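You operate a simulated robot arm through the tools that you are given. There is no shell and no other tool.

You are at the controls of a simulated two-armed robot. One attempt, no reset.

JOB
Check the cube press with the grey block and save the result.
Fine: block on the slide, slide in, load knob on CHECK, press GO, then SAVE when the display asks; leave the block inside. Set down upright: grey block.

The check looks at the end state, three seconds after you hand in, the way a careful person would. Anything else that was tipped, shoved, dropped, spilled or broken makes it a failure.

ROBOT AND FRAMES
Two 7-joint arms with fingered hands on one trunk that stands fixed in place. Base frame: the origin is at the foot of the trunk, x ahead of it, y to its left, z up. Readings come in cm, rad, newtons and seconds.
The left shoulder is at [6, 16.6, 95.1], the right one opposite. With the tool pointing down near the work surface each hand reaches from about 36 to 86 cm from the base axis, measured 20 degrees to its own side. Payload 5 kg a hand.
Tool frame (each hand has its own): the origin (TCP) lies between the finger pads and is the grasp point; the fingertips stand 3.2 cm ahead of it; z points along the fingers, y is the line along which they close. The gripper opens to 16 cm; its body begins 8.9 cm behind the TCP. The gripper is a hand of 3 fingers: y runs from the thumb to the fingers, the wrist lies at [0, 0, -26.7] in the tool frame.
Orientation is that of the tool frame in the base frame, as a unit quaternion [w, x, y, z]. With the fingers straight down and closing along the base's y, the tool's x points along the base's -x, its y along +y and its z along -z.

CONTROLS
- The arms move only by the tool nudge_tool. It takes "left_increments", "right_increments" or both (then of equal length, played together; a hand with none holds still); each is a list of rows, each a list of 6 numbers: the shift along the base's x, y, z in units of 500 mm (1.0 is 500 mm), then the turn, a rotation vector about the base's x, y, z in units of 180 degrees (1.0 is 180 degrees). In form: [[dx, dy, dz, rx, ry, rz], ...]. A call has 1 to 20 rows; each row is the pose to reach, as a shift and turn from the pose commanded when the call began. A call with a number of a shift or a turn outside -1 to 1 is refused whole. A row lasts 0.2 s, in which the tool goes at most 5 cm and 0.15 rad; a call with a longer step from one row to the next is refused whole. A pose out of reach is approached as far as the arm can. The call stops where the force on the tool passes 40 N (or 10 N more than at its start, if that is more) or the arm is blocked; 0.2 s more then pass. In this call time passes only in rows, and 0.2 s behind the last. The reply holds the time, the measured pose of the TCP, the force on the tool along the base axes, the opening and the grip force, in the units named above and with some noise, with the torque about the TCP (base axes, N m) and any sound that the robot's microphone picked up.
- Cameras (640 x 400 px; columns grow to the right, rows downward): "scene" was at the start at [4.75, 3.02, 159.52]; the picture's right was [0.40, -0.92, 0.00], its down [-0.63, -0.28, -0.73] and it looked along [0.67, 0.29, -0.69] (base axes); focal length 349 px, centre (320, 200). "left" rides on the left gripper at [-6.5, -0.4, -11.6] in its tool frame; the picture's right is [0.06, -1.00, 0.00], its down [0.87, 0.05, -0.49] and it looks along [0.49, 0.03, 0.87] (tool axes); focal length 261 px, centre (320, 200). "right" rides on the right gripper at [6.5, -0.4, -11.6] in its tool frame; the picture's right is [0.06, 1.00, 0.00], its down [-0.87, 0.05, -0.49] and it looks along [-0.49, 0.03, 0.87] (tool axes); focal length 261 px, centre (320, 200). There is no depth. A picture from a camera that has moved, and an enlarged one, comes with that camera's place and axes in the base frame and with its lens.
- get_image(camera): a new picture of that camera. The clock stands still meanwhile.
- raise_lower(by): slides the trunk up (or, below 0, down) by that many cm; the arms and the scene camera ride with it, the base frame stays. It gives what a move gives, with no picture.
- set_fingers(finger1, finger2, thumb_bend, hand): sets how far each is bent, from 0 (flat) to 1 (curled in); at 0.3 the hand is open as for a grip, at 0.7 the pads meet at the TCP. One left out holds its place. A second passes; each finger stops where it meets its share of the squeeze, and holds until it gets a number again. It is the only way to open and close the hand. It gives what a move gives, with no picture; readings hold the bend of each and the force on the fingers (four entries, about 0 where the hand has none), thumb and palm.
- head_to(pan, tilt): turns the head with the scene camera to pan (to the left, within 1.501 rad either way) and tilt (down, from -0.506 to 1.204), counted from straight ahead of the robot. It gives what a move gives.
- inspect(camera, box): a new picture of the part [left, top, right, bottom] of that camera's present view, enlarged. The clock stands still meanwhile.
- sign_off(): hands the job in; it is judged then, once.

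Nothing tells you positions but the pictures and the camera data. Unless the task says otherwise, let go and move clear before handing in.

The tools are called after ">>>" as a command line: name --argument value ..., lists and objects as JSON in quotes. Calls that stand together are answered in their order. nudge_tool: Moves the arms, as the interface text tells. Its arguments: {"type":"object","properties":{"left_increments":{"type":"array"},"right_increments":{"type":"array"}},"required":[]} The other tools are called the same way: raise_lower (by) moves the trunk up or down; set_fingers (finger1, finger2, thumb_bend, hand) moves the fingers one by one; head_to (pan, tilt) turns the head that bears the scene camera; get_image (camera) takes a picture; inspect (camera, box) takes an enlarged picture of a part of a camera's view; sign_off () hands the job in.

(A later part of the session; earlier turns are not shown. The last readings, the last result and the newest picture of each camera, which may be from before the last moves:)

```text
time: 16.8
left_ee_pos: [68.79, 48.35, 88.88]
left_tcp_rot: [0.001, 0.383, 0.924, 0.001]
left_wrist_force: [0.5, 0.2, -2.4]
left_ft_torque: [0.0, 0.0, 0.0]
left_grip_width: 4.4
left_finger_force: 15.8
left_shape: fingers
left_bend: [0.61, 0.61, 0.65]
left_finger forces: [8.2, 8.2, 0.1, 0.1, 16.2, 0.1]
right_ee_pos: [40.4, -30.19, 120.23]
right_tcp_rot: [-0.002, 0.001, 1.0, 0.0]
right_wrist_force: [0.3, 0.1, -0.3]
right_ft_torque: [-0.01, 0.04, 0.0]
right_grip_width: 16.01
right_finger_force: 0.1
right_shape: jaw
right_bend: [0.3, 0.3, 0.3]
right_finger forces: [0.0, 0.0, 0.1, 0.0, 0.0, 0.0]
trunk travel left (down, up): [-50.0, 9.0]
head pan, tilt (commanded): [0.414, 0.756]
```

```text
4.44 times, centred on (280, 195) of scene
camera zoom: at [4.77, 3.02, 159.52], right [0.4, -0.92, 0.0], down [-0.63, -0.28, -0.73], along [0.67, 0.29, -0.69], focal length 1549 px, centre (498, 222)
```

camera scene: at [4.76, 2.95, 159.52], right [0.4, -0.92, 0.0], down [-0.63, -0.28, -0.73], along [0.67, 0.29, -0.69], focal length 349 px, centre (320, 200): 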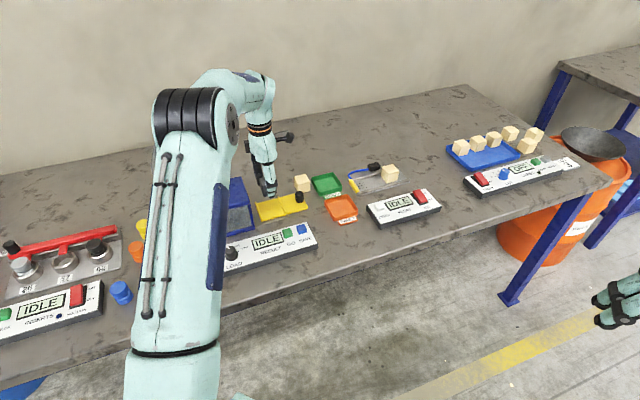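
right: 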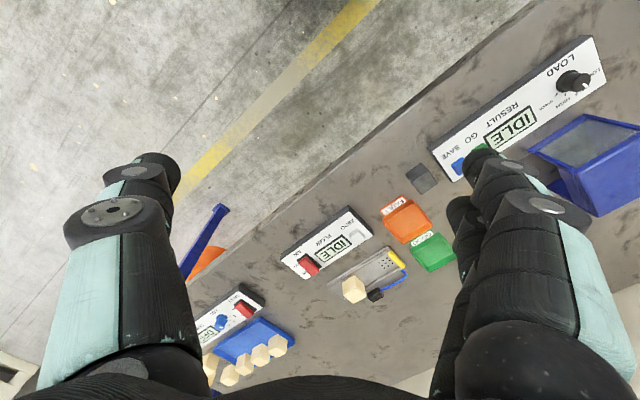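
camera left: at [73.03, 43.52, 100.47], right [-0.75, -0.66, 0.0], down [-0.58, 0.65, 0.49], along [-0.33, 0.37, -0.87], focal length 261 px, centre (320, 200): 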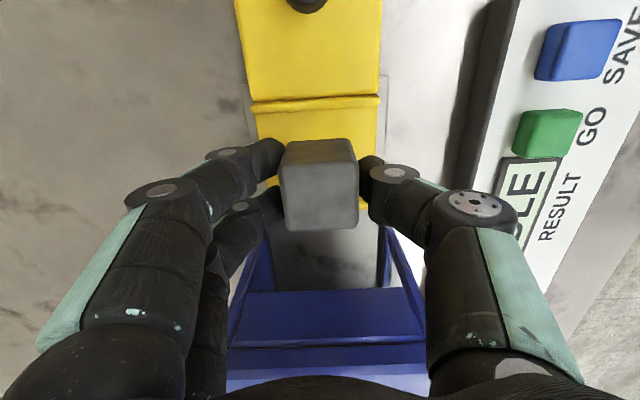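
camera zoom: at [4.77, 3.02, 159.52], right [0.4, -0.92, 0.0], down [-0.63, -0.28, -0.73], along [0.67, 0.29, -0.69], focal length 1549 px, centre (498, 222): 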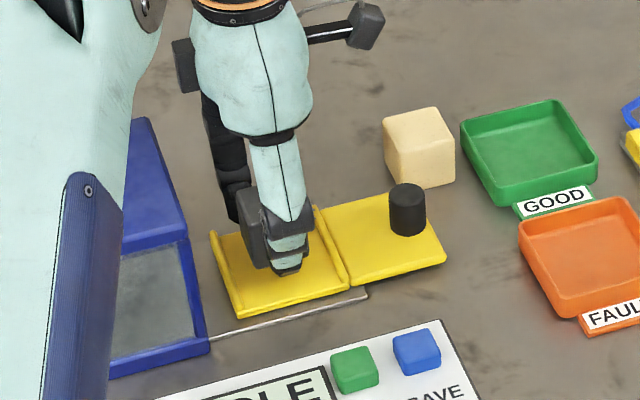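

The block is centred over the pocket, clear of both ridges. I lower gently in small steps watching the wrist force for contact.

>>> nudge_tool --left_increments '[[0, 0, -0.008, 0, 0, 0], [0, 0, -0.016, 0, 0, 0], [0, 0, -0.022, 0, 0, 0]]'

>>> nudge_tool --left_increments '[[0, 0, -0.003, 0, 0, 0], [0, 0, -0.006, 0, 0, 0]]'

```text
time: 17.6
left_ee_pos: [68.84, 48.32, 87.76]
left_tcp_rot: [0.0, 0.383, 0.924, -0.001]
left_wrist_force: [0.8, -0.5, -2.1]
left_ft_torque: [0.0, 0.04, -0.02]
left_grip_width: 4.42
left_finger_force: 15.9
left_shape: fingers
left_bend: [0.61, 0.61, 0.65]
left_finger forces: [8.1, 8.1, 0.1, 0.1, 16.2, 0.0]
right_ee_pos: [40.45, -30.28, 120.28]
right_tcp_rot: [-0.001, 0.0, 1.0, 0.001]
right_wrist_force: [-0.3, 0.1, -0.3]
right_ft_torque: [0.01, -0.01, -0.06]
right_grip_width: 15.96
right_finger_force: 0.1
right_shape: jaw
right_bend: [0.3, 0.3, 0.3]
right_finger forces: [0.0, 0.1, 0.1, 0.0, 0.0, 0.0]
trunk travel left (down, up): [-50.0, 9.0]
head pan, tilt (commanded): [0.414, 0.756]
```

```text
time: 18.2
left_ee_pos: [68.91, 48.49, 87.58]
left_tcp_rot: [0.0, 0.383, 0.924, 0.0]
left_wrist_force: [-0.1, 0.0, -2.8]
left_ft_torque: [0.01, 0.0, -0.03]
left_grip_width: 4.38
left_finger_force: 16.2
left_shape: fingers
left_bend: [0.61, 0.61, 0.65]
left_finger forces: [8.1, 8.1, 0.0, 0.0, 16.2, 0.1]
right_ee_pos: [40.3, -30.18, 120.15]
right_tcp_rot: [-0.001, 0.001, 1.0, 0.001]
right_wrist_force: [0.0, 0.0, 0.5]
right_ft_torque: [0.05, 0.01, -0.02]
right_grip_width: 15.98
right_finger_force: 0.0
right_shape: jaw
right_bend: [0.3, 0.3, 0.3]
right_finger forces: [0.1, 0.0, 0.1, 0.0, 0.0, 0.0]
trunk travel left (down, up): [-50.0, 9.0]
head pan, tilt (commanded): [0.414, 0.756]
```

Not yet in contact (still carrying about 2.5 N). I keep lowering by 1.5–3 mm at a time.

>>> nudge_tool --left_increments '[[0, 0, -0.003, 0, 0, 0], [0, 0, -0.005, 0, 0, 0]]'

>>> inspect --camera "scene" --box '[245, 175, 325, 225]'

```text
time: 18.8
left_ee_pos: [68.92, 48.36, 87.39]
left_tcp_rot: [0.001, 0.382, 0.924, 0.001]
left_wrist_force: [-0.9, 0.4, 3.7]
left_ft_torque: [-0.01, 0.03, 0.01]
left_grip_width: 4.4
left_finger_force: 17.4
left_shape: fingers
left_bend: [0.62, 0.62, 0.65]
left_finger forces: [8.6, 8.7, 0.0, 0.1, 17.5, 0.0]
right_ee_pos: [40.26, -30.15, 120.39]
right_tcp_rot: [0.0, 0.002, 1.0, 0.001]
right_wrist_force: [-0.9, 0.3, 0.4]
right_ft_torque: [0.0, 0.0, 0.02]
right_grip_width: 15.99
right_finger_force: 0.1
right_shape: jaw
right_bend: [0.3, 0.3, 0.3]
right_finger forces: [0.0, 0.0, 0.1, 0.1, 0.0, 0.0]
trunk travel left (down, up): [-50.0, 9.0]
head pan, tilt (commanded): [0.414, 0.756]
```

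```text
8.00 times, centred on (285, 200) of scene
camera zoom: at [4.71, 2.99, 159.53], right [0.4, -0.92, 0.0], down [-0.63, -0.28, -0.73], along [0.67, 0.29, -0.69], focal length 2789 px, centre (600, 200)
```

zoom: 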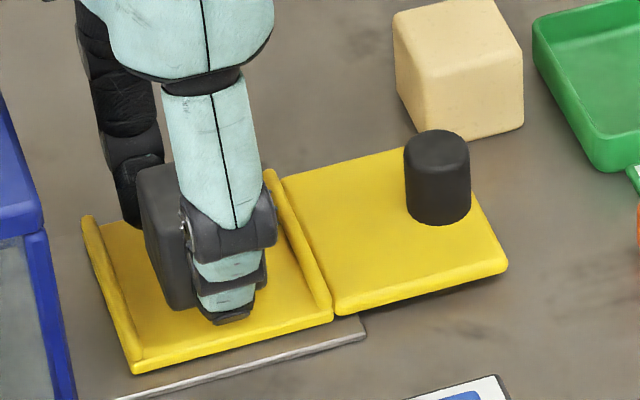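

The block touches the slide (force reversed to +3.7 N). I let go by opening gently.

>>> set_fingers --hand "left" --finger1 0.54 --finger2 0.54 --thumb_bend 0.54

>>> get_image --camera "left"

>>> inspect --camera "scene" --box '[245, 175, 325, 225]'

```text
time: 19.8
left_ee_pos: [68.93, 48.28, 87.4]
left_tcp_rot: [0.0, 0.383, 0.924, 0.0]
left_wrist_force: [0.6, 0.0, 0.0]
left_ft_torque: [0.01, 0.0, -0.02]
left_grip_width: 7.04
left_finger_force: 0.0
left_shape: fingers
left_bend: [0.54, 0.54, 0.54]
left_finger forces: [0.1, 0.0, 0.0, 0.0, 0.0, 0.0]
right_ee_pos: [40.38, -30.28, 120.2]
right_tcp_rot: [-0.001, 0.001, 1.0, 0.001]
right_wrist_force: [0.3, 0.0, -0.4]
right_ft_torque: [0.0, 0.0, 0.01]
right_grip_width: 16.0
right_finger_force: 0.1
right_shape: jaw
right_bend: [0.3, 0.3, 0.3]
right_finger forces: [0.1, 0.1, 0.1, 0.1, 0.0, 0.0]
trunk travel left (down, up): [-50.0, 9.0]
head pan, tilt (commanded): [0.414, 0.756]
```

```text
taken
camera left: at [73.12, 43.41, 98.88], right [-0.75, -0.66, 0.0], down [-0.58, 0.65, 0.49], along [-0.33, 0.37, -0.87], focal length 261 px, centre (320, 200)
```

left: 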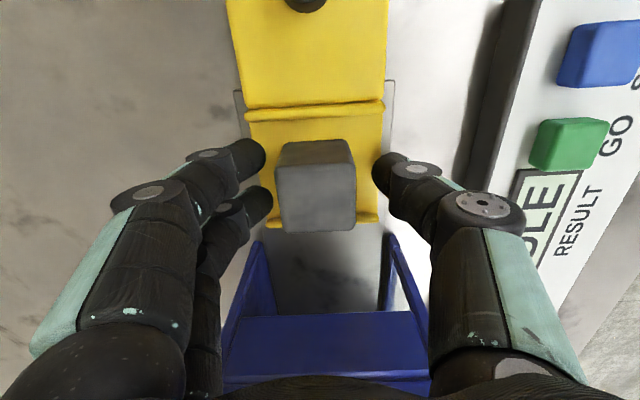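

```text
8.00 times, centred on (285, 200) of scene
camera zoom: at [4.76, 3.01, 159.52], right [0.4, -0.92, 0.0], down [-0.63, -0.28, -0.73], along [0.67, 0.29, -0.69], focal length 2789 px, centre (600, 200)
```

zoom: 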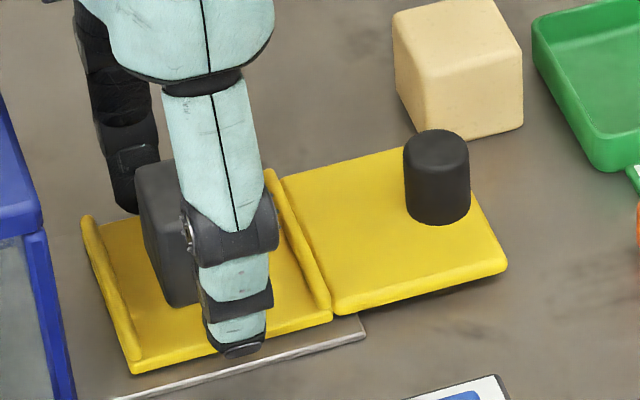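

The block stands flat in the pocket and the hand is free. I lift straight up and look at the result before handling the slide.

>>> nudge_tool --left_increments '[[0, 0, 0.02, 0, 0, 0], [0, 0, 0.06, 0, 0, 0], [0, 0, 0.11, 0, 0, 0], [0, 0, 0.18, 0, 0, 0], [0, 0, 0.18, 0, 0, 0]]'

>>> get_image --camera "left"

>>> inspect --camera "scene" --box '[235, 165, 347, 235]'

```text
time: 21.0
left_ee_pos: [68.95, 48.03, 96.13]
left_tcp_rot: [0.0, 0.383, 0.924, -0.001]
left_wrist_force: [0.0, 0.6, 0.2]
left_ft_torque: [-0.04, 0.01, 0.01]
left_grip_width: 7.04
left_finger_force: 0.0
left_shape: fingers
left_bend: [0.54, 0.54, 0.54]
left_finger forces: [0.0, 0.0, 0.0, 0.0, 0.1, 0.0]
right_ee_pos: [40.39, -30.18, 120.36]
right_tcp_rot: [-0.001, 0.001, 1.0, 0.0]
right_wrist_force: [0.4, -0.7, 0.0]
right_ft_torque: [0.0, 0.02, -0.02]
right_grip_width: 15.98
right_finger_force: 0.1
right_shape: jaw
right_bend: [0.3, 0.3, 0.3]
right_finger forces: [0.1, 0.0, 0.0, 0.0, 0.0, 0.0]
trunk travel left (down, up): [-50.0, 9.0]
head pan, tilt (commanded): [0.414, 0.756]
```

```text
taken
camera left: at [73.27, 43.28, 107.8], right [-0.75, -0.66, 0.0], down [-0.58, 0.65, 0.49], along [-0.33, 0.37, -0.87], focal length 261 px, centre (320, 200)
```

left: 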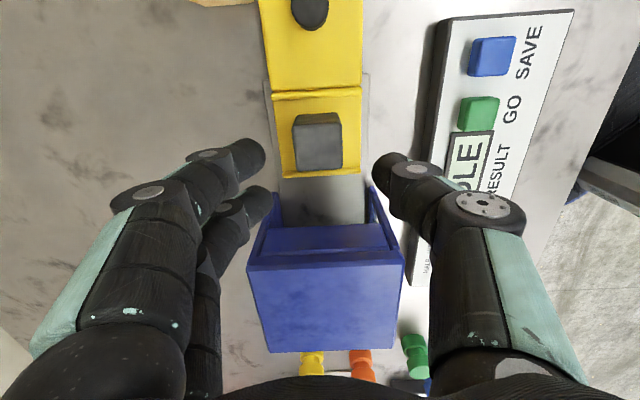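

```text
5.71 times, centred on (291, 200) of scene
camera zoom: at [4.79, 3.04, 159.52], right [0.4, -0.92, 0.0], down [-0.63, -0.28, -0.73], along [0.67, 0.29, -0.69], focal length 1992 px, centre (486, 200)
```

zoom: 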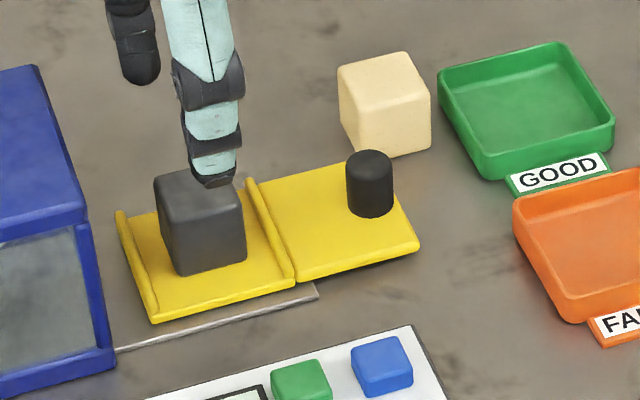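

The block sits squarely between the two ridges. Next I close the hand into a pushing fist and move over to the right of the slide's handle, staying high.

>>> set_fingers --hand "left" --finger1 0.7 --finger2 0.7 --thumb_bend 0.7

>>> nudge_tool --left_increments '[[0.046, -0.0525, 0, 0, 0, 0], [0.0925, -0.105, 0, 0, 0, 0], [0.139, -0.157, 0, 0, 0, 0], [0.185, -0.21, 0, 0, 0, 0], [0.185, -0.21, 0, 0, 0, 0]]'

>>> get_image --camera "left"

>>> inspect --camera "scene" --box '[230, 140, 358, 240]'

```text
time: 22.0
left_ee_pos: [69.0, 48.15, 96.27]
left_tcp_rot: [0.0, 0.383, 0.924, 0.001]
left_wrist_force: [-0.1, -0.1, -0.6]
left_ft_torque: [0.0, -0.01, 0.02]
left_grip_width: 1.25
left_finger_force: 0.1
left_shape: fingers
left_bend: [0.7, 0.7, 0.7]
left_finger forces: [0.0, 0.0, 0.0, 0.1, 0.0, 0.0]
right_ee_pos: [40.3, -30.26, 120.33]
right_tcp_rot: [0.0, 0.001, 1.0, 0.001]
right_wrist_force: [-0.1, -0.5, -1.2]
right_ft_torque: [0.02, -0.01, -0.01]
right_grip_width: 15.99
right_finger_force: 0.0
right_shape: jaw
right_bend: [0.3, 0.3, 0.3]
right_finger forces: [0.1, 0.0, 0.1, 0.0, 0.0, 0.1]
trunk travel left (down, up): [-50.0, 9.0]
head pan, tilt (commanded): [0.414, 0.756]
```

```text
time: 23.2
left_ee_pos: [78.09, 37.66, 96.12]
left_tcp_rot: [0.0, 0.383, 0.924, 0.0]
left_wrist_force: [0.4, 0.3, -0.5]
left_ft_torque: [0.01, -0.01, 0.02]
left_grip_width: 1.28
left_finger_force: 0.1
left_shape: fingers
left_bend: [0.7, 0.7, 0.7]
left_finger forces: [0.0, 0.1, 0.0, 0.1, 0.0, 0.0]
right_ee_pos: [40.35, -30.24, 120.35]
right_tcp_rot: [0.001, 0.0, 1.0, 0.001]
right_wrist_force: [-1.0, 0.0, 0.2]
right_ft_torque: [-0.02, -0.02, -0.01]
right_grip_width: 15.99
right_finger_force: 0.1
right_shape: jaw
right_bend: [0.3, 0.3, 0.3]
right_finger forces: [0.0, 0.0, 0.0, 0.0, 0.0, 0.1]
trunk travel left (down, up): [-50.0, 9.0]
head pan, tilt (commanded): [0.414, 0.756]
```

```text
taken
camera left: at [82.2, 32.72, 107.78], right [-0.75, -0.66, 0.0], down [-0.58, 0.65, 0.49], along [-0.33, 0.37, -0.87], focal length 261 px, centre (320, 200)
```

left: 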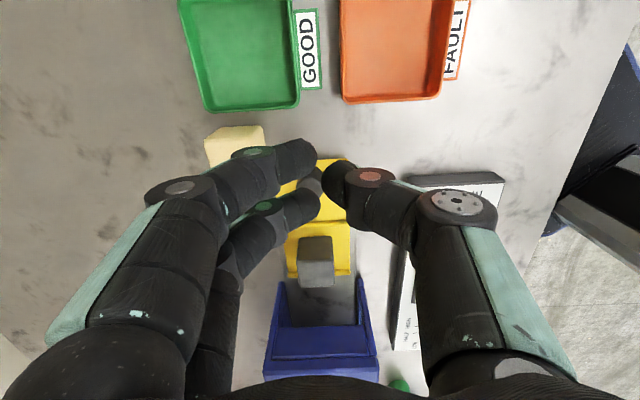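

```text
4.00 times, centred on (294, 190) of scene
camera zoom: at [4.72, 3.04, 159.52], right [0.4, -0.92, 0.0], down [-0.63, -0.28, -0.73], along [0.67, 0.29, -0.69], focal length 1394 px, centre (424, 240)
```

zoom: 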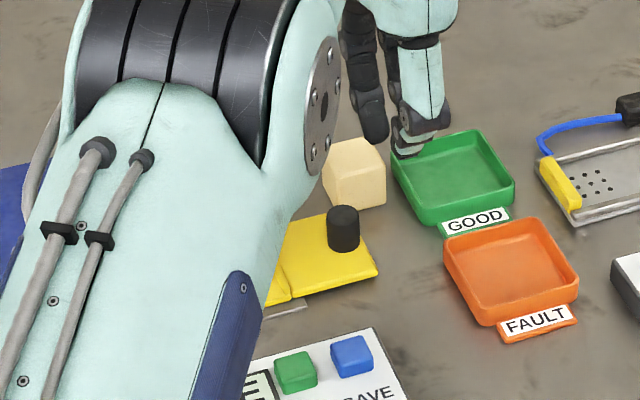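

The gap between handle and trays is tight for a side push, so gripping the handle between thumb and fingers (like the block) is safer. I open slightly, move over the handle at about [75.4, 41.4] and look.

>>> set_fingers --hand "left" --finger1 0.6 --finger2 0.6 --thumb_bend 0.6

>>> nudge_tool --left_increments '[[-0.027, 0.0375, 0, 0, 0, 0], [-0.054, 0.075, 0, 0, 0, 0], [-0.054, 0.075, 0, 0, 0, 0]]'

>>> get_image --camera "left"

>>> inspect --camera "left" --box '[240, 90, 400, 190]'

>>> inspect --camera "scene" --box '[250, 140, 350, 220]'

```text
time: 24.2
left_ee_pos: [78.09, 37.66, 96.14]
left_tcp_rot: [0.0, 0.383, 0.924, 0.0]
left_wrist_force: [-0.3, 0.3, -0.7]
left_ft_torque: [0.0, 0.02, -0.03]
left_grip_width: 4.68
left_finger_force: 0.1
left_shape: fingers
left_bend: [0.6, 0.6, 0.6]
left_finger forces: [0.0, 0.0, 0.0, 0.0, 0.1, 0.0]
right_ee_pos: [40.3, -30.22, 120.28]
right_tcp_rot: [0.001, 0.001, 1.0, 0.001]
right_wrist_force: [0.0, -0.2, -0.5]
right_ft_torque: [-0.02, 0.0, 0.0]
right_grip_width: 15.99
right_finger_force: 0.2
right_shape: jaw
right_bend: [0.3, 0.3, 0.3]
right_finger forces: [0.1, 0.0, 0.0, 0.0, 0.1, 0.1]
trunk travel left (down, up): [-50.0, 9.0]
head pan, tilt (commanded): [0.414, 0.756]
```

```text
time: 25.0
left_ee_pos: [75.55, 41.34, 96.26]
left_tcp_rot: [-0.001, 0.382, 0.924, 0.0]
left_wrist_force: [0.4, 0.5, 0.4]
left_ft_torque: [-0.03, 0.01, 0.01]
left_grip_width: 4.69
left_finger_force: 0.1
left_shape: fingers
left_bend: [0.6, 0.6, 0.6]
left_finger forces: [0.0, 0.0, 0.0, 0.1, 0.1, 0.0]
right_ee_pos: [40.44, -30.12, 120.44]
right_tcp_rot: [-0.002, 0.001, 1.0, 0.001]
right_wrist_force: [-0.6, -0.6, 0.5]
right_ft_torque: [0.0, 0.02, 0.0]
right_grip_width: 15.99
right_finger_force: 0.0
right_shape: jaw
right_bend: [0.3, 0.3, 0.3]
right_finger forces: [0.0, 0.1, 0.1, 0.0, 0.0, 0.1]
trunk travel left (down, up): [-50.0, 9.0]
head pan, tilt (commanded): [0.414, 0.756]
```

```text
taken
camera left: at [79.73, 36.51, 107.82], right [-0.75, -0.66, 0.0], down [-0.58, 0.65, 0.49], along [-0.33, 0.37, -0.87], focal length 261 px, centre (320, 200)
```

left: 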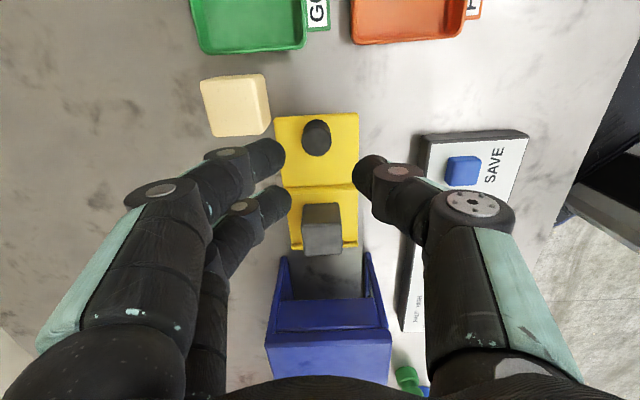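

```text
4.00 times, centred on (320, 140) of left
camera zoom: at [79.73, 36.51, 107.82], right [-0.75, -0.66, 0.0], down [-0.58, 0.65, 0.49], along [-0.33, 0.37, -0.87], focal length 1043 px, centre (320, 440)
```

zoom: 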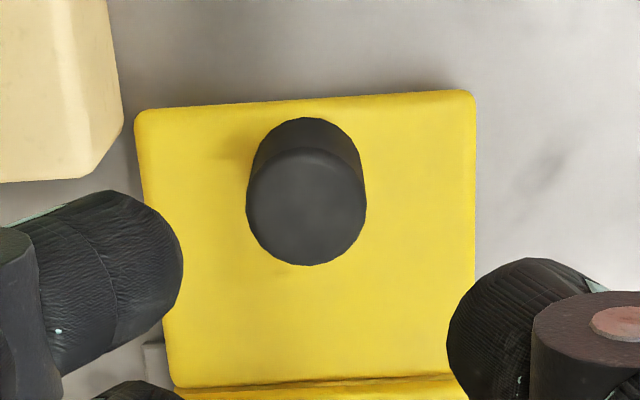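

```text
5.00 times, centred on (300, 180) of scene
camera zoom: at [4.77, 2.99, 159.52], right [0.4, -0.92, 0.0], down [-0.63, -0.28, -0.73], along [0.67, 0.29, -0.69], focal length 1743 px, centre (420, 300)
```

zoom: 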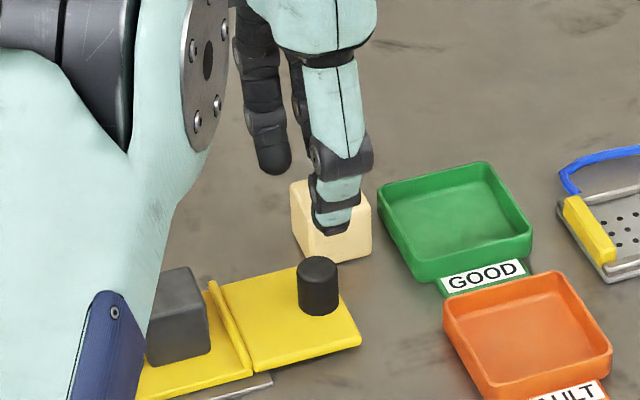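

The handle stands at about a=24.5, d=82.9 in table axes ([76, 41.3]), but the cream cube is only ~4 cm behind it, so straddling it would crowd the cube. I'll push the handle from its right side instead; first I test in the air how the hand looks with one finger curled away to make it slimmer.

>>> set_fingers --hand "left" --finger1 1.0 --finger2 0.7 --thumb_bend 0.7

>>> get_image --camera "left"

>>> inspect --camera "scene" --box '[250, 120, 350, 200]'

```text
time: 26.0
left_ee_pos: [75.51, 41.43, 96.32]
left_tcp_rot: [0.0, 0.383, 0.924, 0.0]
left_wrist_force: [0.2, -0.1, -0.1]
left_ft_torque: [0.03, -0.02, -0.03]
left_grip_width: 0.85
left_finger_force: 0.0
left_shape: fingers
left_bend: [0.8, 0.7, 0.69]
left_finger forces: [0.1, 0.0, 0.0, 0.0, 0.0, 0.0]
right_ee_pos: [40.31, -30.37, 120.33]
right_tcp_rot: [0.0, 0.001, 1.0, 0.001]
right_wrist_force: [0.9, -0.9, -0.7]
right_ft_torque: [-0.04, -0.01, -0.01]
right_grip_width: 15.99
right_finger_force: 0.0
right_shape: jaw
right_bend: [0.3, 0.3, 0.3]
right_finger forces: [0.1, 0.0, 0.0, 0.0, 0.0, 0.1]
trunk travel left (down, up): [-50.0, 9.0]
head pan, tilt (commanded): [0.414, 0.756]
```

```text
taken
camera left: at [79.72, 36.53, 107.8], right [-0.75, -0.66, 0.0], down [-0.58, 0.65, 0.49], along [-0.33, 0.37, -0.87], focal length 261 px, centre (320, 200)
```

left: 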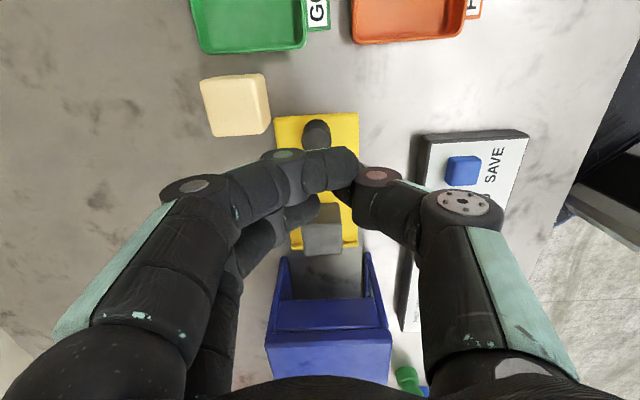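

```text
5.00 times, centred on (300, 160) of scene
camera zoom: at [4.76, 3.01, 159.52], right [0.4, -0.92, 0.0], down [-0.63, -0.28, -0.73], along [0.67, 0.29, -0.69], focal length 1743 px, centre (420, 400)
```

zoom: 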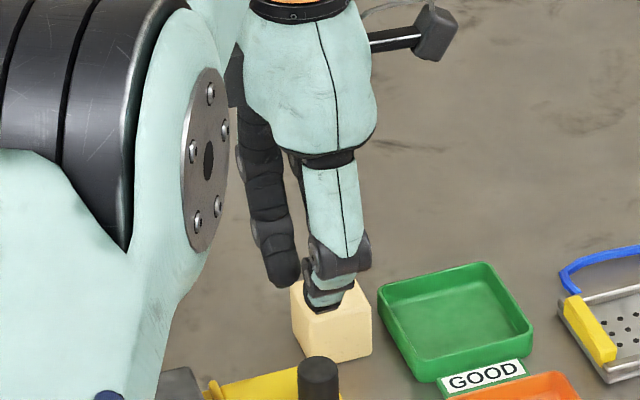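

Finger 1 (the right one) was stopped by the thumb. I open the thumb a bit and curl finger 1 so only finger 2 remains as the slim pusher.

>>> set_fingers --hand "left" --finger1 0.8 --finger2 0.7 --thumb_bend 0.45

>>> set_fingers --hand "left" --finger1 1.0 --finger2 0.7 --thumb_bend 0.45

>>> get_image --camera "left"

>>> inspect --camera "scene" --box '[250, 120, 350, 200]'

```text
time: 27.0
left_ee_pos: [75.55, 41.39, 96.22]
left_tcp_rot: [0.0, 0.383, 0.924, 0.0]
left_wrist_force: [0.9, 0.2, 0.3]
left_ft_torque: [0.02, 0.01, 0.02]
left_grip_width: 4.39
left_finger_force: 0.0
left_shape: fingers
left_bend: [0.8, 0.7, 0.45]
left_finger forces: [0.0, 0.1, 0.1, 0.0, 0.1, 0.0]
right_ee_pos: [40.34, -30.21, 120.28]
right_tcp_rot: [-0.001, 0.0, 1.0, 0.001]
right_wrist_force: [0.1, -0.9, 0.0]
right_ft_torque: [-0.01, -0.03, 0.01]
right_grip_width: 15.98
right_finger_force: 0.1
right_shape: jaw
right_bend: [0.3, 0.3, 0.3]
right_finger forces: [0.0, 0.1, 0.1, 0.1, 0.1, 0.1]
trunk travel left (down, up): [-50.0, 9.0]
head pan, tilt (commanded): [0.414, 0.756]
```

```text
time: 28.0
left_ee_pos: [75.59, 41.5, 96.2]
left_tcp_rot: [0.0, 0.382, 0.924, 0.0]
left_wrist_force: [0.0, 0.4, -0.3]
left_ft_torque: [0.0, 0.01, -0.01]
left_grip_width: 6.12
left_finger_force: 0.1
left_shape: fingers
left_bend: [1.0, 0.7, 0.45]
left_finger forces: [0.1, 0.0, 0.0, 0.0, 0.0, 0.0]
right_ee_pos: [40.4, -30.17, 120.34]
right_tcp_rot: [0.0, 0.001, 1.0, 0.001]
right_wrist_force: [0.1, -0.4, -0.7]
right_ft_torque: [-0.01, -0.01, -0.04]
right_grip_width: 15.99
right_finger_force: 0.0
right_shape: jaw
right_bend: [0.3, 0.3, 0.3]
right_finger forces: [0.0, 0.0, 0.0, 0.0, 0.0, 0.1]
trunk travel left (down, up): [-50.0, 9.0]
head pan, tilt (commanded): [0.414, 0.756]
```

```text
taken
camera left: at [79.72, 36.52, 107.81], right [-0.75, -0.66, 0.0], down [-0.58, 0.65, 0.49], along [-0.33, 0.37, -0.87], focal length 261 px, centre (320, 200)
```

left: 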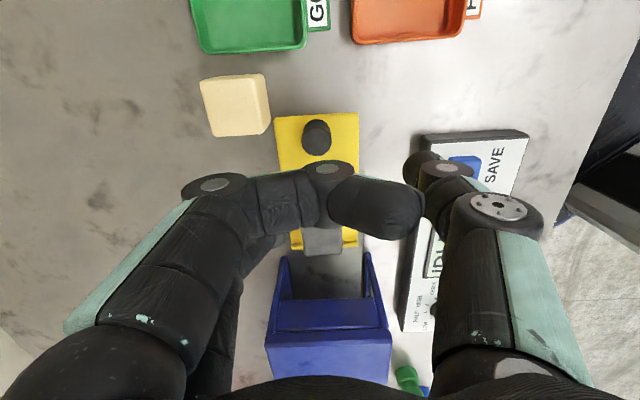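

```text
5.00 times, centred on (300, 160) of scene
camera zoom: at [4.76, 3.01, 159.52], right [0.4, -0.92, 0.0], down [-0.63, -0.28, -0.73], along [0.67, 0.29, -0.69], focal length 1743 px, centre (420, 400)
```

zoom: 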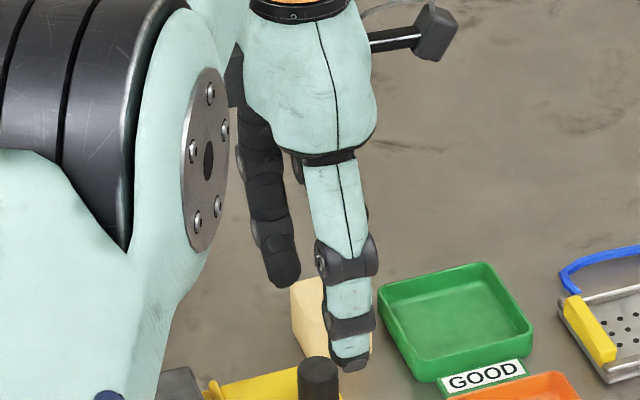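

Finger 1 is now tucked up, leaving finger 2 as a slim pusher with the thumb out in front. I move to the right of the handle (about [77.9, 37.1]) and down to just above its top, then check the gap.

>>> nudge_tool --left_increments '[[0.0233, -0.0434, 0, 0, 0, 0], [0.0466, -0.0868, 0, 0, 0, 0], [0.0466, -0.0868, -0.05, 0, 0, 0], [0.0466, -0.0868, -0.09, 0, 0, 0], [0.0466, -0.0868, -0.09, 0, 0, 0]]'

>>> get_image --camera "left"

>>> inspect --camera "scene" --box '[260, 140, 360, 220]'

```text
time: 29.2
left_ee_pos: [77.94, 37.31, 91.76]
left_tcp_rot: [0.0, 0.383, 0.924, 0.001]
left_wrist_force: [0.5, 0.4, 0.8]
left_ft_torque: [0.01, 0.02, 0.0]
left_grip_width: 6.12
left_finger_force: 0.0
left_shape: fingers
left_bend: [1.0, 0.7, 0.45]
left_finger forces: [0.1, 0.0, 0.0, 0.0, 0.0, 0.1]
right_ee_pos: [40.36, -30.18, 120.35]
right_tcp_rot: [0.0, 0.001, 1.0, 0.001]
right_wrist_force: [-0.2, 0.2, 0.2]
right_ft_torque: [0.0, 0.01, 0.0]
right_grip_width: 16.01
right_finger_force: 0.1
right_shape: jaw
right_bend: [0.3, 0.3, 0.3]
right_finger forces: [0.0, 0.1, 0.0, 0.1, 0.0, 0.0]
trunk travel left (down, up): [-50.0, 9.0]
head pan, tilt (commanded): [0.414, 0.756]
```

```text
taken
camera left: at [82.06, 32.32, 103.28], right [-0.75, -0.66, 0.0], down [-0.58, 0.65, 0.49], along [-0.33, 0.37, -0.87], focal length 261 px, centre (320, 200)
```

left: 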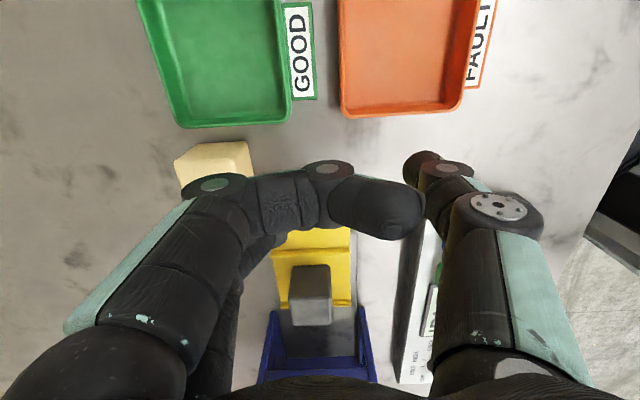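

```text
5.00 times, centred on (310, 180) of scene
camera zoom: at [4.75, 3.01, 159.52], right [0.4, -0.92, 0.0], down [-0.63, -0.28, -0.73], along [0.67, 0.29, -0.69], focal length 1743 px, centre (370, 300)
```

zoom: 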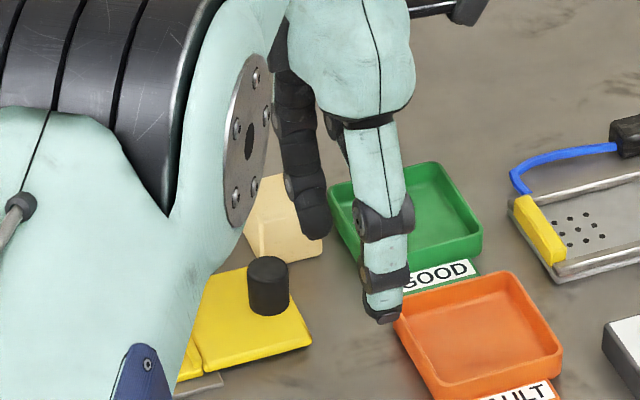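

The gap looks right: finger 2 will come down about 6 mm right of the handle, clear of tray and cube. I lower to z≈87.5.

>>> nudge_tool --left_increments '[[0, 0, -0.03, 0, 0, 0], [0, 0, -0.06, 0, 0, 0], [0, 0, -0.085, 0, 0, 0], [0, 0, -0.085, 0, 0, 0]]'

>>> get_image --camera "left"

>>> inspect --camera "scene" --box '[265, 150, 345, 220]'

```text
time: 30.2
left_ee_pos: [77.85, 37.29, 87.47]
left_tcp_rot: [0.0, 0.383, 0.924, -0.001]
left_wrist_force: [0.2, 0.3, -0.7]
left_ft_torque: [0.03, -0.01, 0.0]
left_grip_width: 6.12
left_finger_force: 0.1
left_shape: fingers
left_bend: [1.0, 0.7, 0.45]
left_finger forces: [0.1, 0.1, 0.0, 0.1, 0.0, 0.1]
right_ee_pos: [40.43, -30.23, 120.39]
right_tcp_rot: [0.001, 0.001, 1.0, 0.001]
right_wrist_force: [1.5, 0.6, -0.8]
right_ft_torque: [0.02, 0.0, 0.04]
right_grip_width: 16.0
right_finger_force: 0.0
right_shape: jaw
right_bend: [0.3, 0.3, 0.3]
right_finger forces: [0.0, 0.0, 0.0, 0.0, 0.0, 0.1]
trunk travel left (down, up): [-50.0, 9.0]
head pan, tilt (commanded): [0.414, 0.756]
```

```text
taken
camera left: at [82.08, 32.3, 99.04], right [-0.75, -0.66, 0.0], down [-0.58, 0.65, 0.49], along [-0.33, 0.37, -0.87], focal length 261 px, centre (320, 200)
```

left: 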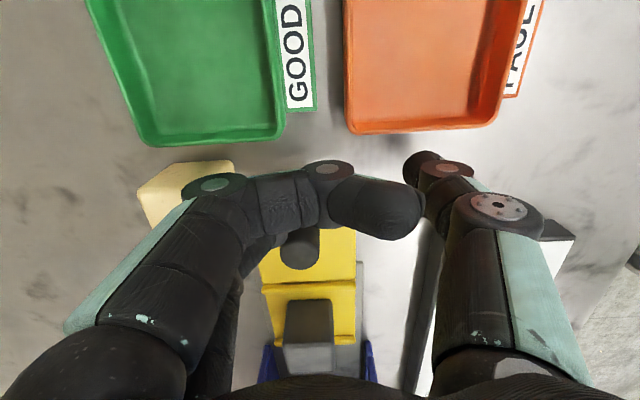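

```text
5.71 times, centred on (305, 185) of scene
camera zoom: at [4.75, 3.0, 159.52], right [0.4, -0.92, 0.0], down [-0.63, -0.28, -0.73], along [0.67, 0.29, -0.69], focal length 1992 px, centre (406, 286)
```

zoom: 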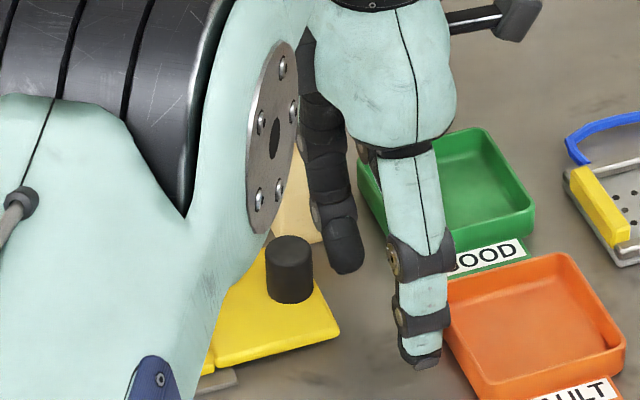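

Finger 2 is level with the handle and just right of it. I push a short way (2 cm) along the slide direction and check.

>>> nudge_tool --left_increments '[[-0.0071, 0.0071, 0, 0, 0, 0], [-0.0141, 0.0141, 0, 0, 0, 0], [-0.0212, 0.0212, 0, 0, 0, 0], [-0.0283, 0.0283, 0, 0, 0, 0], [-0.0283, 0.0283, 0, 0, 0, 0]]'

>>> get_image --camera "left"

>>> inspect --camera "scene" --box '[235, 150, 335, 230]'

```text
time: 31.4
left_ee_pos: [76.44, 38.73, 87.6]
left_tcp_rot: [0.0, 0.383, 0.924, 0.0]
left_wrist_force: [0.0, -0.6, 0.3]
left_ft_torque: [-0.01, -0.02, 0.01]
left_grip_width: 6.14
left_finger_force: 0.1
left_shape: fingers
left_bend: [1.0, 0.7, 0.45]
left_finger forces: [0.0, 0.0, 0.1, 0.0, 0.0, 0.0]
right_ee_pos: [40.43, -30.35, 120.37]
right_tcp_rot: [-0.001, 0.0, 1.0, 0.0]
right_wrist_force: [0.1, 0.0, -0.2]
right_ft_torque: [0.02, -0.03, -0.01]
right_grip_width: 16.01
right_finger_force: 0.1
right_shape: jaw
right_bend: [0.3, 0.3, 0.3]
right_finger forces: [0.0, 0.0, 0.0, 0.1, 0.0, 0.0]
trunk travel left (down, up): [-50.0, 9.0]
head pan, tilt (commanded): [0.414, 0.756]
```

```text
taken
camera left: at [80.63, 33.79, 99.1], right [-0.75, -0.66, 0.0], down [-0.58, 0.65, 0.49], along [-0.33, 0.37, -0.87], focal length 261 px, centre (320, 200)
```

left: 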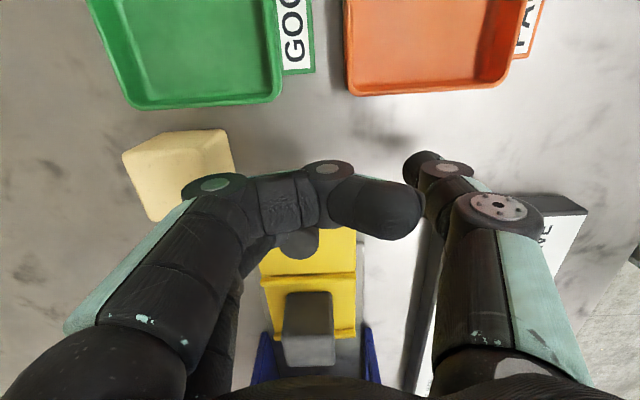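

```text
5.00 times, centred on (285, 190) of scene
camera zoom: at [4.76, 3.0, 159.52], right [0.4, -0.92, 0.0], down [-0.63, -0.28, -0.73], along [0.67, 0.29, -0.69], focal length 1743 px, centre (495, 250)
```

zoom: 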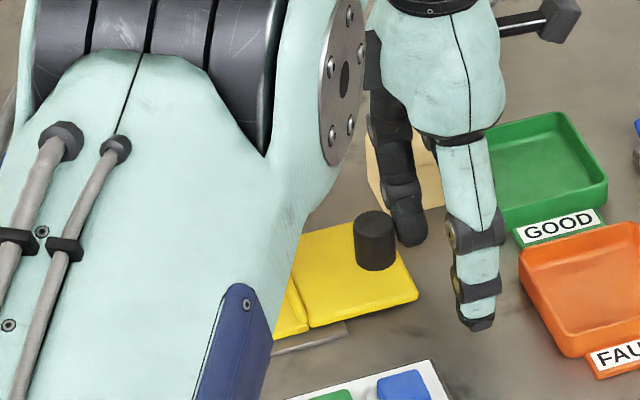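

The slide has begun to move with almost no resistance; the cube and trays are untouched. I continue pushing 6 cm further.

>>> nudge_tool --left_increments '[[-0.0071, 0.0071, 0, 0, 0, 0], [-0.0141, 0.0141, 0, 0, 0, 0], [-0.0212, 0.0212, 0, 0, 0, 0], [-0.0283, 0.0283, 0, 0, 0, 0], [-0.0354, 0.0354, 0, 0, 0, 0], [-0.0424, 0.0424, 0, 0, 0, 0], [-0.0495, 0.0495, 0, 0, 0, 0], [-0.0566, 0.0566, 0, 0, 0, 0], [-0.0636, 0.0636, 0, 0, 0, 0], [-0.0707, 0.0707, 0, 0, 0, 0], [-0.0778, 0.0778, 0, 0, 0, 0], [-0.0849, 0.0849, 0, 0, 0, 0]]'

>>> get_image --camera "left"

>>> inspect --camera "scene" --box '[205, 150, 325, 240]'

```text
time: 34.0
left_ee_pos: [72.05, 42.84, 87.58]
left_tcp_rot: [0.0, 0.383, 0.924, -0.001]
left_wrist_force: [-0.1, -0.3, 0.2]
left_ft_torque: [0.02, -0.02, -0.03]
left_grip_width: 6.1
left_finger_force: 0.3
left_shape: fingers
left_bend: [1.0, 0.7, 0.45]
left_finger forces: [0.0, 0.4, 0.0, 0.0, 0.1, 0.0]
right_ee_pos: [40.32, -30.15, 120.19]
right_tcp_rot: [0.0, 0.0, 1.0, 0.001]
right_wrist_force: [0.0, 0.3, 0.1]
right_ft_torque: [0.02, 0.02, -0.03]
right_grip_width: 15.99
right_finger_force: 0.0
right_shape: jaw
right_bend: [0.3, 0.3, 0.3]
right_finger forces: [0.0, 0.0, 0.0, 0.1, 0.0, 0.1]
trunk travel left (down, up): [-50.0, 9.0]
head pan, tilt (commanded): [0.414, 0.756]
```

```text
taken
camera left: at [76.33, 37.96, 99.09], right [-0.75, -0.66, 0.0], down [-0.58, 0.65, 0.49], along [-0.33, 0.37, -0.87], focal length 261 px, centre (320, 200)
```

left: 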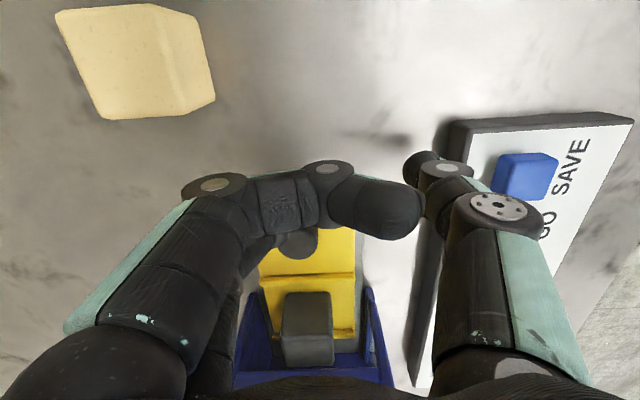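

```text
4.44 times, centred on (265, 195) of scene
camera zoom: at [4.75, 3.02, 159.52], right [0.4, -0.92, 0.0], down [-0.63, -0.28, -0.73], along [0.67, 0.29, -0.69], focal length 1549 px, centre (564, 222)
```

zoom: 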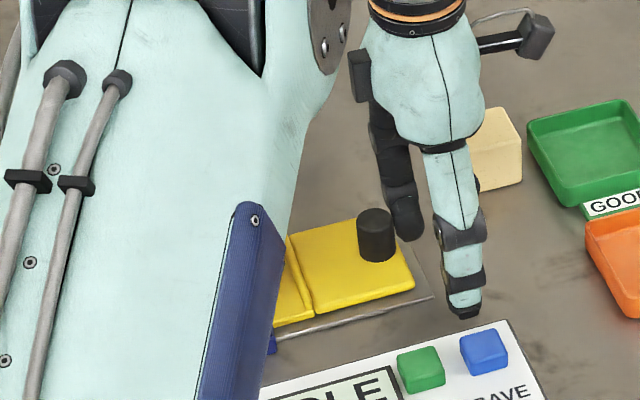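

The slide is about three quarters in, the block still in its pocket. The thumb runs close to the panel's back edge, so I raise 5 mm and push on gently until it stops.

>>> nudge_tool --left_increments '[[0, 0, 0.01, 0, 0, 0], [-0.0071, 0.0071, 0.01, 0, 0, 0], [-0.0141, 0.0141, 0.01, 0, 0, 0], [-0.0212, 0.0212, 0.01, 0, 0, 0], [-0.0283, 0.0283, 0.01, 0, 0, 0]]'

>>> get_image --camera "left"

>>> inspect --camera "scene" --box '[205, 150, 325, 240]'

```text
time: 35.2
left_ee_pos: [70.65, 44.31, 88.18]
left_tcp_rot: [0.0, 0.381, 0.924, 0.0]
left_wrist_force: [0.1, 0.4, -0.1]
left_ft_torque: [-0.02, 0.0, -0.03]
left_grip_width: 6.13
left_finger_force: 0.5
left_shape: fingers
left_bend: [1.0, 0.7, 0.45]
left_finger forces: [0.0, 0.2, 0.1, 0.0, 0.0, 0.0]
right_ee_pos: [40.35, -30.28, 120.35]
right_tcp_rot: [0.001, 0.001, 1.0, 0.001]
right_wrist_force: [0.3, -0.4, -0.3]
right_ft_torque: [0.01, -0.01, 0.02]
right_grip_width: 15.98
right_finger_force: 0.0
right_shape: jaw
right_bend: [0.3, 0.3, 0.3]
right_finger forces: [0.0, 0.0, 0.0, 0.1, 0.0, 0.0]
trunk travel left (down, up): [-50.0, 9.0]
head pan, tilt (commanded): [0.414, 0.756]
```

```text
taken
camera left: at [74.89, 39.41, 99.55], right [-0.75, -0.66, 0.0], down [-0.58, 0.65, 0.49], along [-0.33, 0.37, -0.87], focal length 261 px, centre (320, 200)
```

left: 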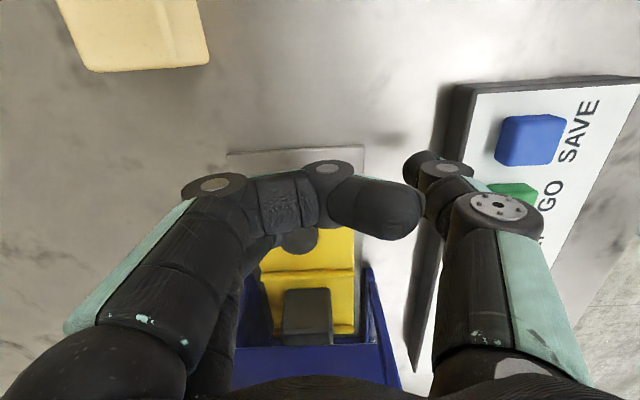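

```text
4.44 times, centred on (265, 195) of scene
camera zoom: at [4.75, 3.01, 159.52], right [0.4, -0.92, 0.0], down [-0.63, -0.28, -0.73], along [0.67, 0.29, -0.69], focal length 1549 px, centre (564, 222)
```

zoom: 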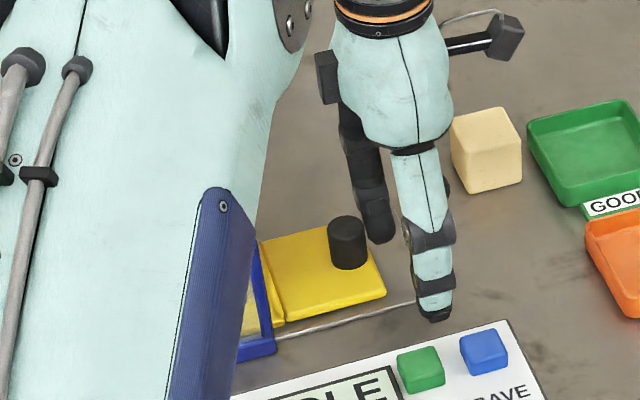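

The middle ridge is now at the box face. I push a little more in small steps, watching for the end stop.

>>> nudge_tool --left_increments '[[-0.0035, 0.0035, 0, 0, 0, 0], [-0.0071, 0.0071, 0, 0, 0, 0], [-0.0106, 0.0106, 0, 0, 0, 0], [-0.0141, 0.0141, 0, 0, 0, 0]]'

>>> get_image --camera "left"

>>> inspect --camera "scene" --box '[205, 150, 325, 240]'

```text
time: 36.2
left_ee_pos: [70.01, 44.99, 88.08]
left_tcp_rot: [0.001, 0.383, 0.924, 0.0]
left_wrist_force: [0.1, -0.5, 0.3]
left_ft_torque: [-0.02, 0.02, 0.01]
left_grip_width: 6.14
left_finger_force: 0.2
left_shape: fingers
left_bend: [1.0, 0.7, 0.45]
left_finger forces: [0.1, 0.4, 0.0, 0.0, 0.0, 0.0]
right_ee_pos: [40.41, -30.21, 120.35]
right_tcp_rot: [0.0, 0.001, 1.0, 0.001]
right_wrist_force: [1.0, -0.4, -0.1]
right_ft_torque: [0.0, 0.01, 0.01]
right_grip_width: 15.99
right_finger_force: 0.0
right_shape: jaw
right_bend: [0.3, 0.3, 0.3]
right_finger forces: [0.0, 0.0, 0.0, 0.0, 0.0, 0.1]
trunk travel left (down, up): [-50.0, 9.0]
head pan, tilt (commanded): [0.414, 0.756]
```

```text
taken
camera left: at [74.19, 40.12, 99.55], right [-0.75, -0.66, 0.0], down [-0.58, 0.65, 0.49], along [-0.33, 0.37, -0.87], focal length 261 px, centre (320, 200)
```

left: 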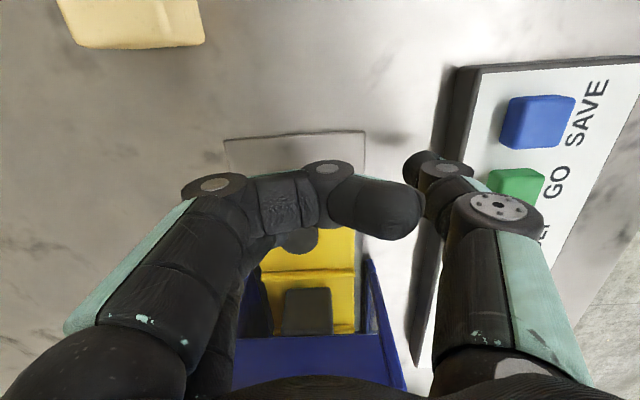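

```text
4.44 times, centred on (265, 195) of scene
camera zoom: at [4.75, 3.01, 159.52], right [0.4, -0.92, 0.0], down [-0.63, -0.28, -0.73], along [0.67, 0.29, -0.69], focal length 1549 px, centre (564, 222)
```

zoom: 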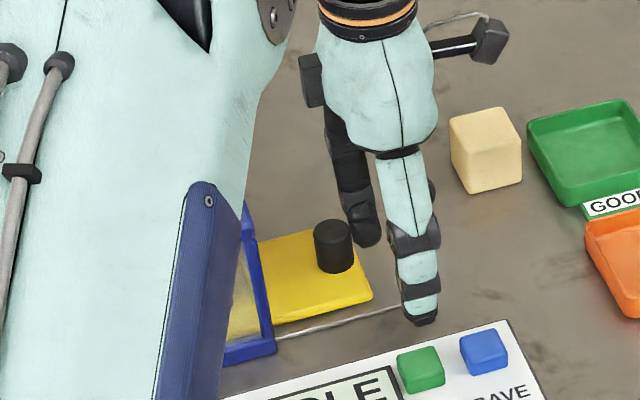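

Still free running. I continue in small steps until I feel the end stop.

>>> nudge_tool --left_increments '[[-0.0035, 0.0035, 0, 0, 0, 0], [-0.0071, 0.0071, 0, 0, 0, 0], [-0.0106, 0.0106, 0, 0, 0, 0], [-0.0141, 0.0141, 0, 0, 0, 0]]'

>>> inspect --camera "left" --box '[210, 200, 410, 380]'

>>> inspect --camera "scene" --box '[205, 150, 325, 240]'

```text
time: 37.2
left_ee_pos: [69.32, 45.74, 87.96]
left_tcp_rot: [0.0, 0.382, 0.924, 0.0]
left_wrist_force: [-0.1, -0.1, 0.2]
left_ft_torque: [-0.01, -0.02, 0.0]
left_grip_width: 6.12
left_finger_force: 0.1
left_shape: fingers
left_bend: [1.0, 0.7, 0.45]
left_finger forces: [0.0, 0.0, 0.0, 0.1, 0.0, 0.1]
right_ee_pos: [40.31, -30.24, 120.31]
right_tcp_rot: [0.0, 0.0, 1.0, 0.001]
right_wrist_force: [0.1, -1.1, 0.4]
right_ft_torque: [-0.01, -0.03, 0.01]
right_grip_width: 16.0
right_finger_force: 0.0
right_shape: jaw
right_bend: [0.3, 0.3, 0.3]
right_finger forces: [0.1, 0.0, 0.1, 0.0, 0.1, 0.0]
trunk travel left (down, up): [-50.0, 9.0]
head pan, tilt (commanded): [0.414, 0.756]
```

```text
2.22 times, centred on (310, 290) of left
camera zoom: at [73.49, 40.8, 99.54], right [-0.75, -0.66, 0.0], down [-0.58, 0.65, 0.49], along [-0.33, 0.37, -0.87], focal length 579 px, centre (342, 0)
```

zoom: 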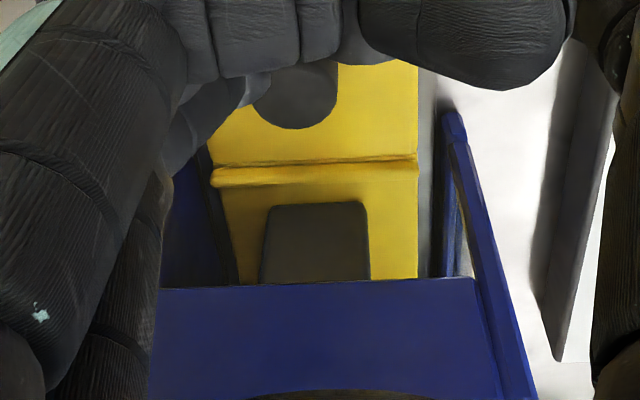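

```text
4.44 times, centred on (265, 195) of scene
camera zoom: at [4.75, 3.01, 159.52], right [0.4, -0.92, 0.0], down [-0.63, -0.28, -0.73], along [0.67, 0.29, -0.69], focal length 1549 px, centre (564, 222)
```

zoom: 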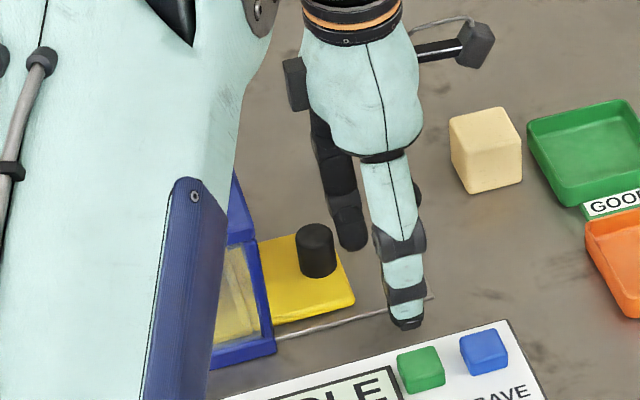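

The middle ridge has passed inside the box and there's still no stop. I keep going with small steps.

>>> nudge_tool --left_increments '[[-0.0035, 0.0035, 0, 0, 0, 0], [-0.0071, 0.0071, 0, 0, 0, 0], [-0.0106, 0.0106, 0, 0, 0, 0], [-0.0141, 0.0141, 0, 0, 0, 0]]'

>>> inspect --camera "left" --box '[210, 200, 410, 380]'

>>> inspect --camera "scene" --box '[205, 150, 325, 240]'

```text
time: 38.2
left_ee_pos: [68.92, 46.12, 88.09]
left_tcp_rot: [0.0, 0.384, 0.923, -0.001]
left_wrist_force: [9.5, -10.1, -0.5]
left_ft_torque: [-0.2, -0.15, -0.21]
left_grip_width: 6.13
left_finger_force: 6.6
left_shape: fingers
left_bend: [1.0, 0.7, 0.45]
left_finger forces: [0.1, 13.9, 0.0, 0.0, 0.0, 0.0]
right_ee_pos: [40.4, -30.28, 120.28]
right_tcp_rot: [-0.002, 0.002, 1.0, 0.0]
right_wrist_force: [0.1, -0.5, 0.5]
right_ft_torque: [-0.03, -0.01, -0.05]
right_grip_width: 16.0
right_finger_force: 0.1
right_shape: jaw
right_bend: [0.3, 0.3, 0.3]
right_finger forces: [0.0, 0.0, 0.1, 0.0, 0.0, 0.0]
trunk travel left (down, up): [-50.0, 9.0]
head pan, tilt (commanded): [0.414, 0.756]
```

```text
2.22 times, centred on (310, 290) of left
camera zoom: at [73.09, 41.2, 99.62], right [-0.75, -0.66, 0.0], down [-0.58, 0.66, 0.49], along [-0.32, 0.37, -0.87], focal length 579 px, centre (342, 0)
```

zoom: 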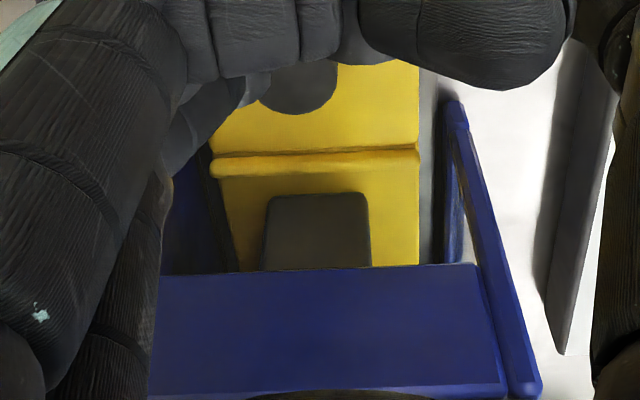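

```text
4.44 times, centred on (265, 195) of scene
camera zoom: at [4.88, 2.91, 159.52], right [0.4, -0.92, 0.0], down [-0.63, -0.27, -0.73], along [0.67, 0.29, -0.69], focal length 1549 px, centre (564, 222)
```

zoom: 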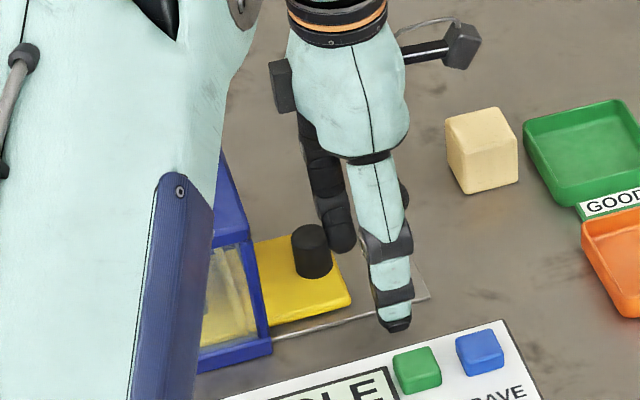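

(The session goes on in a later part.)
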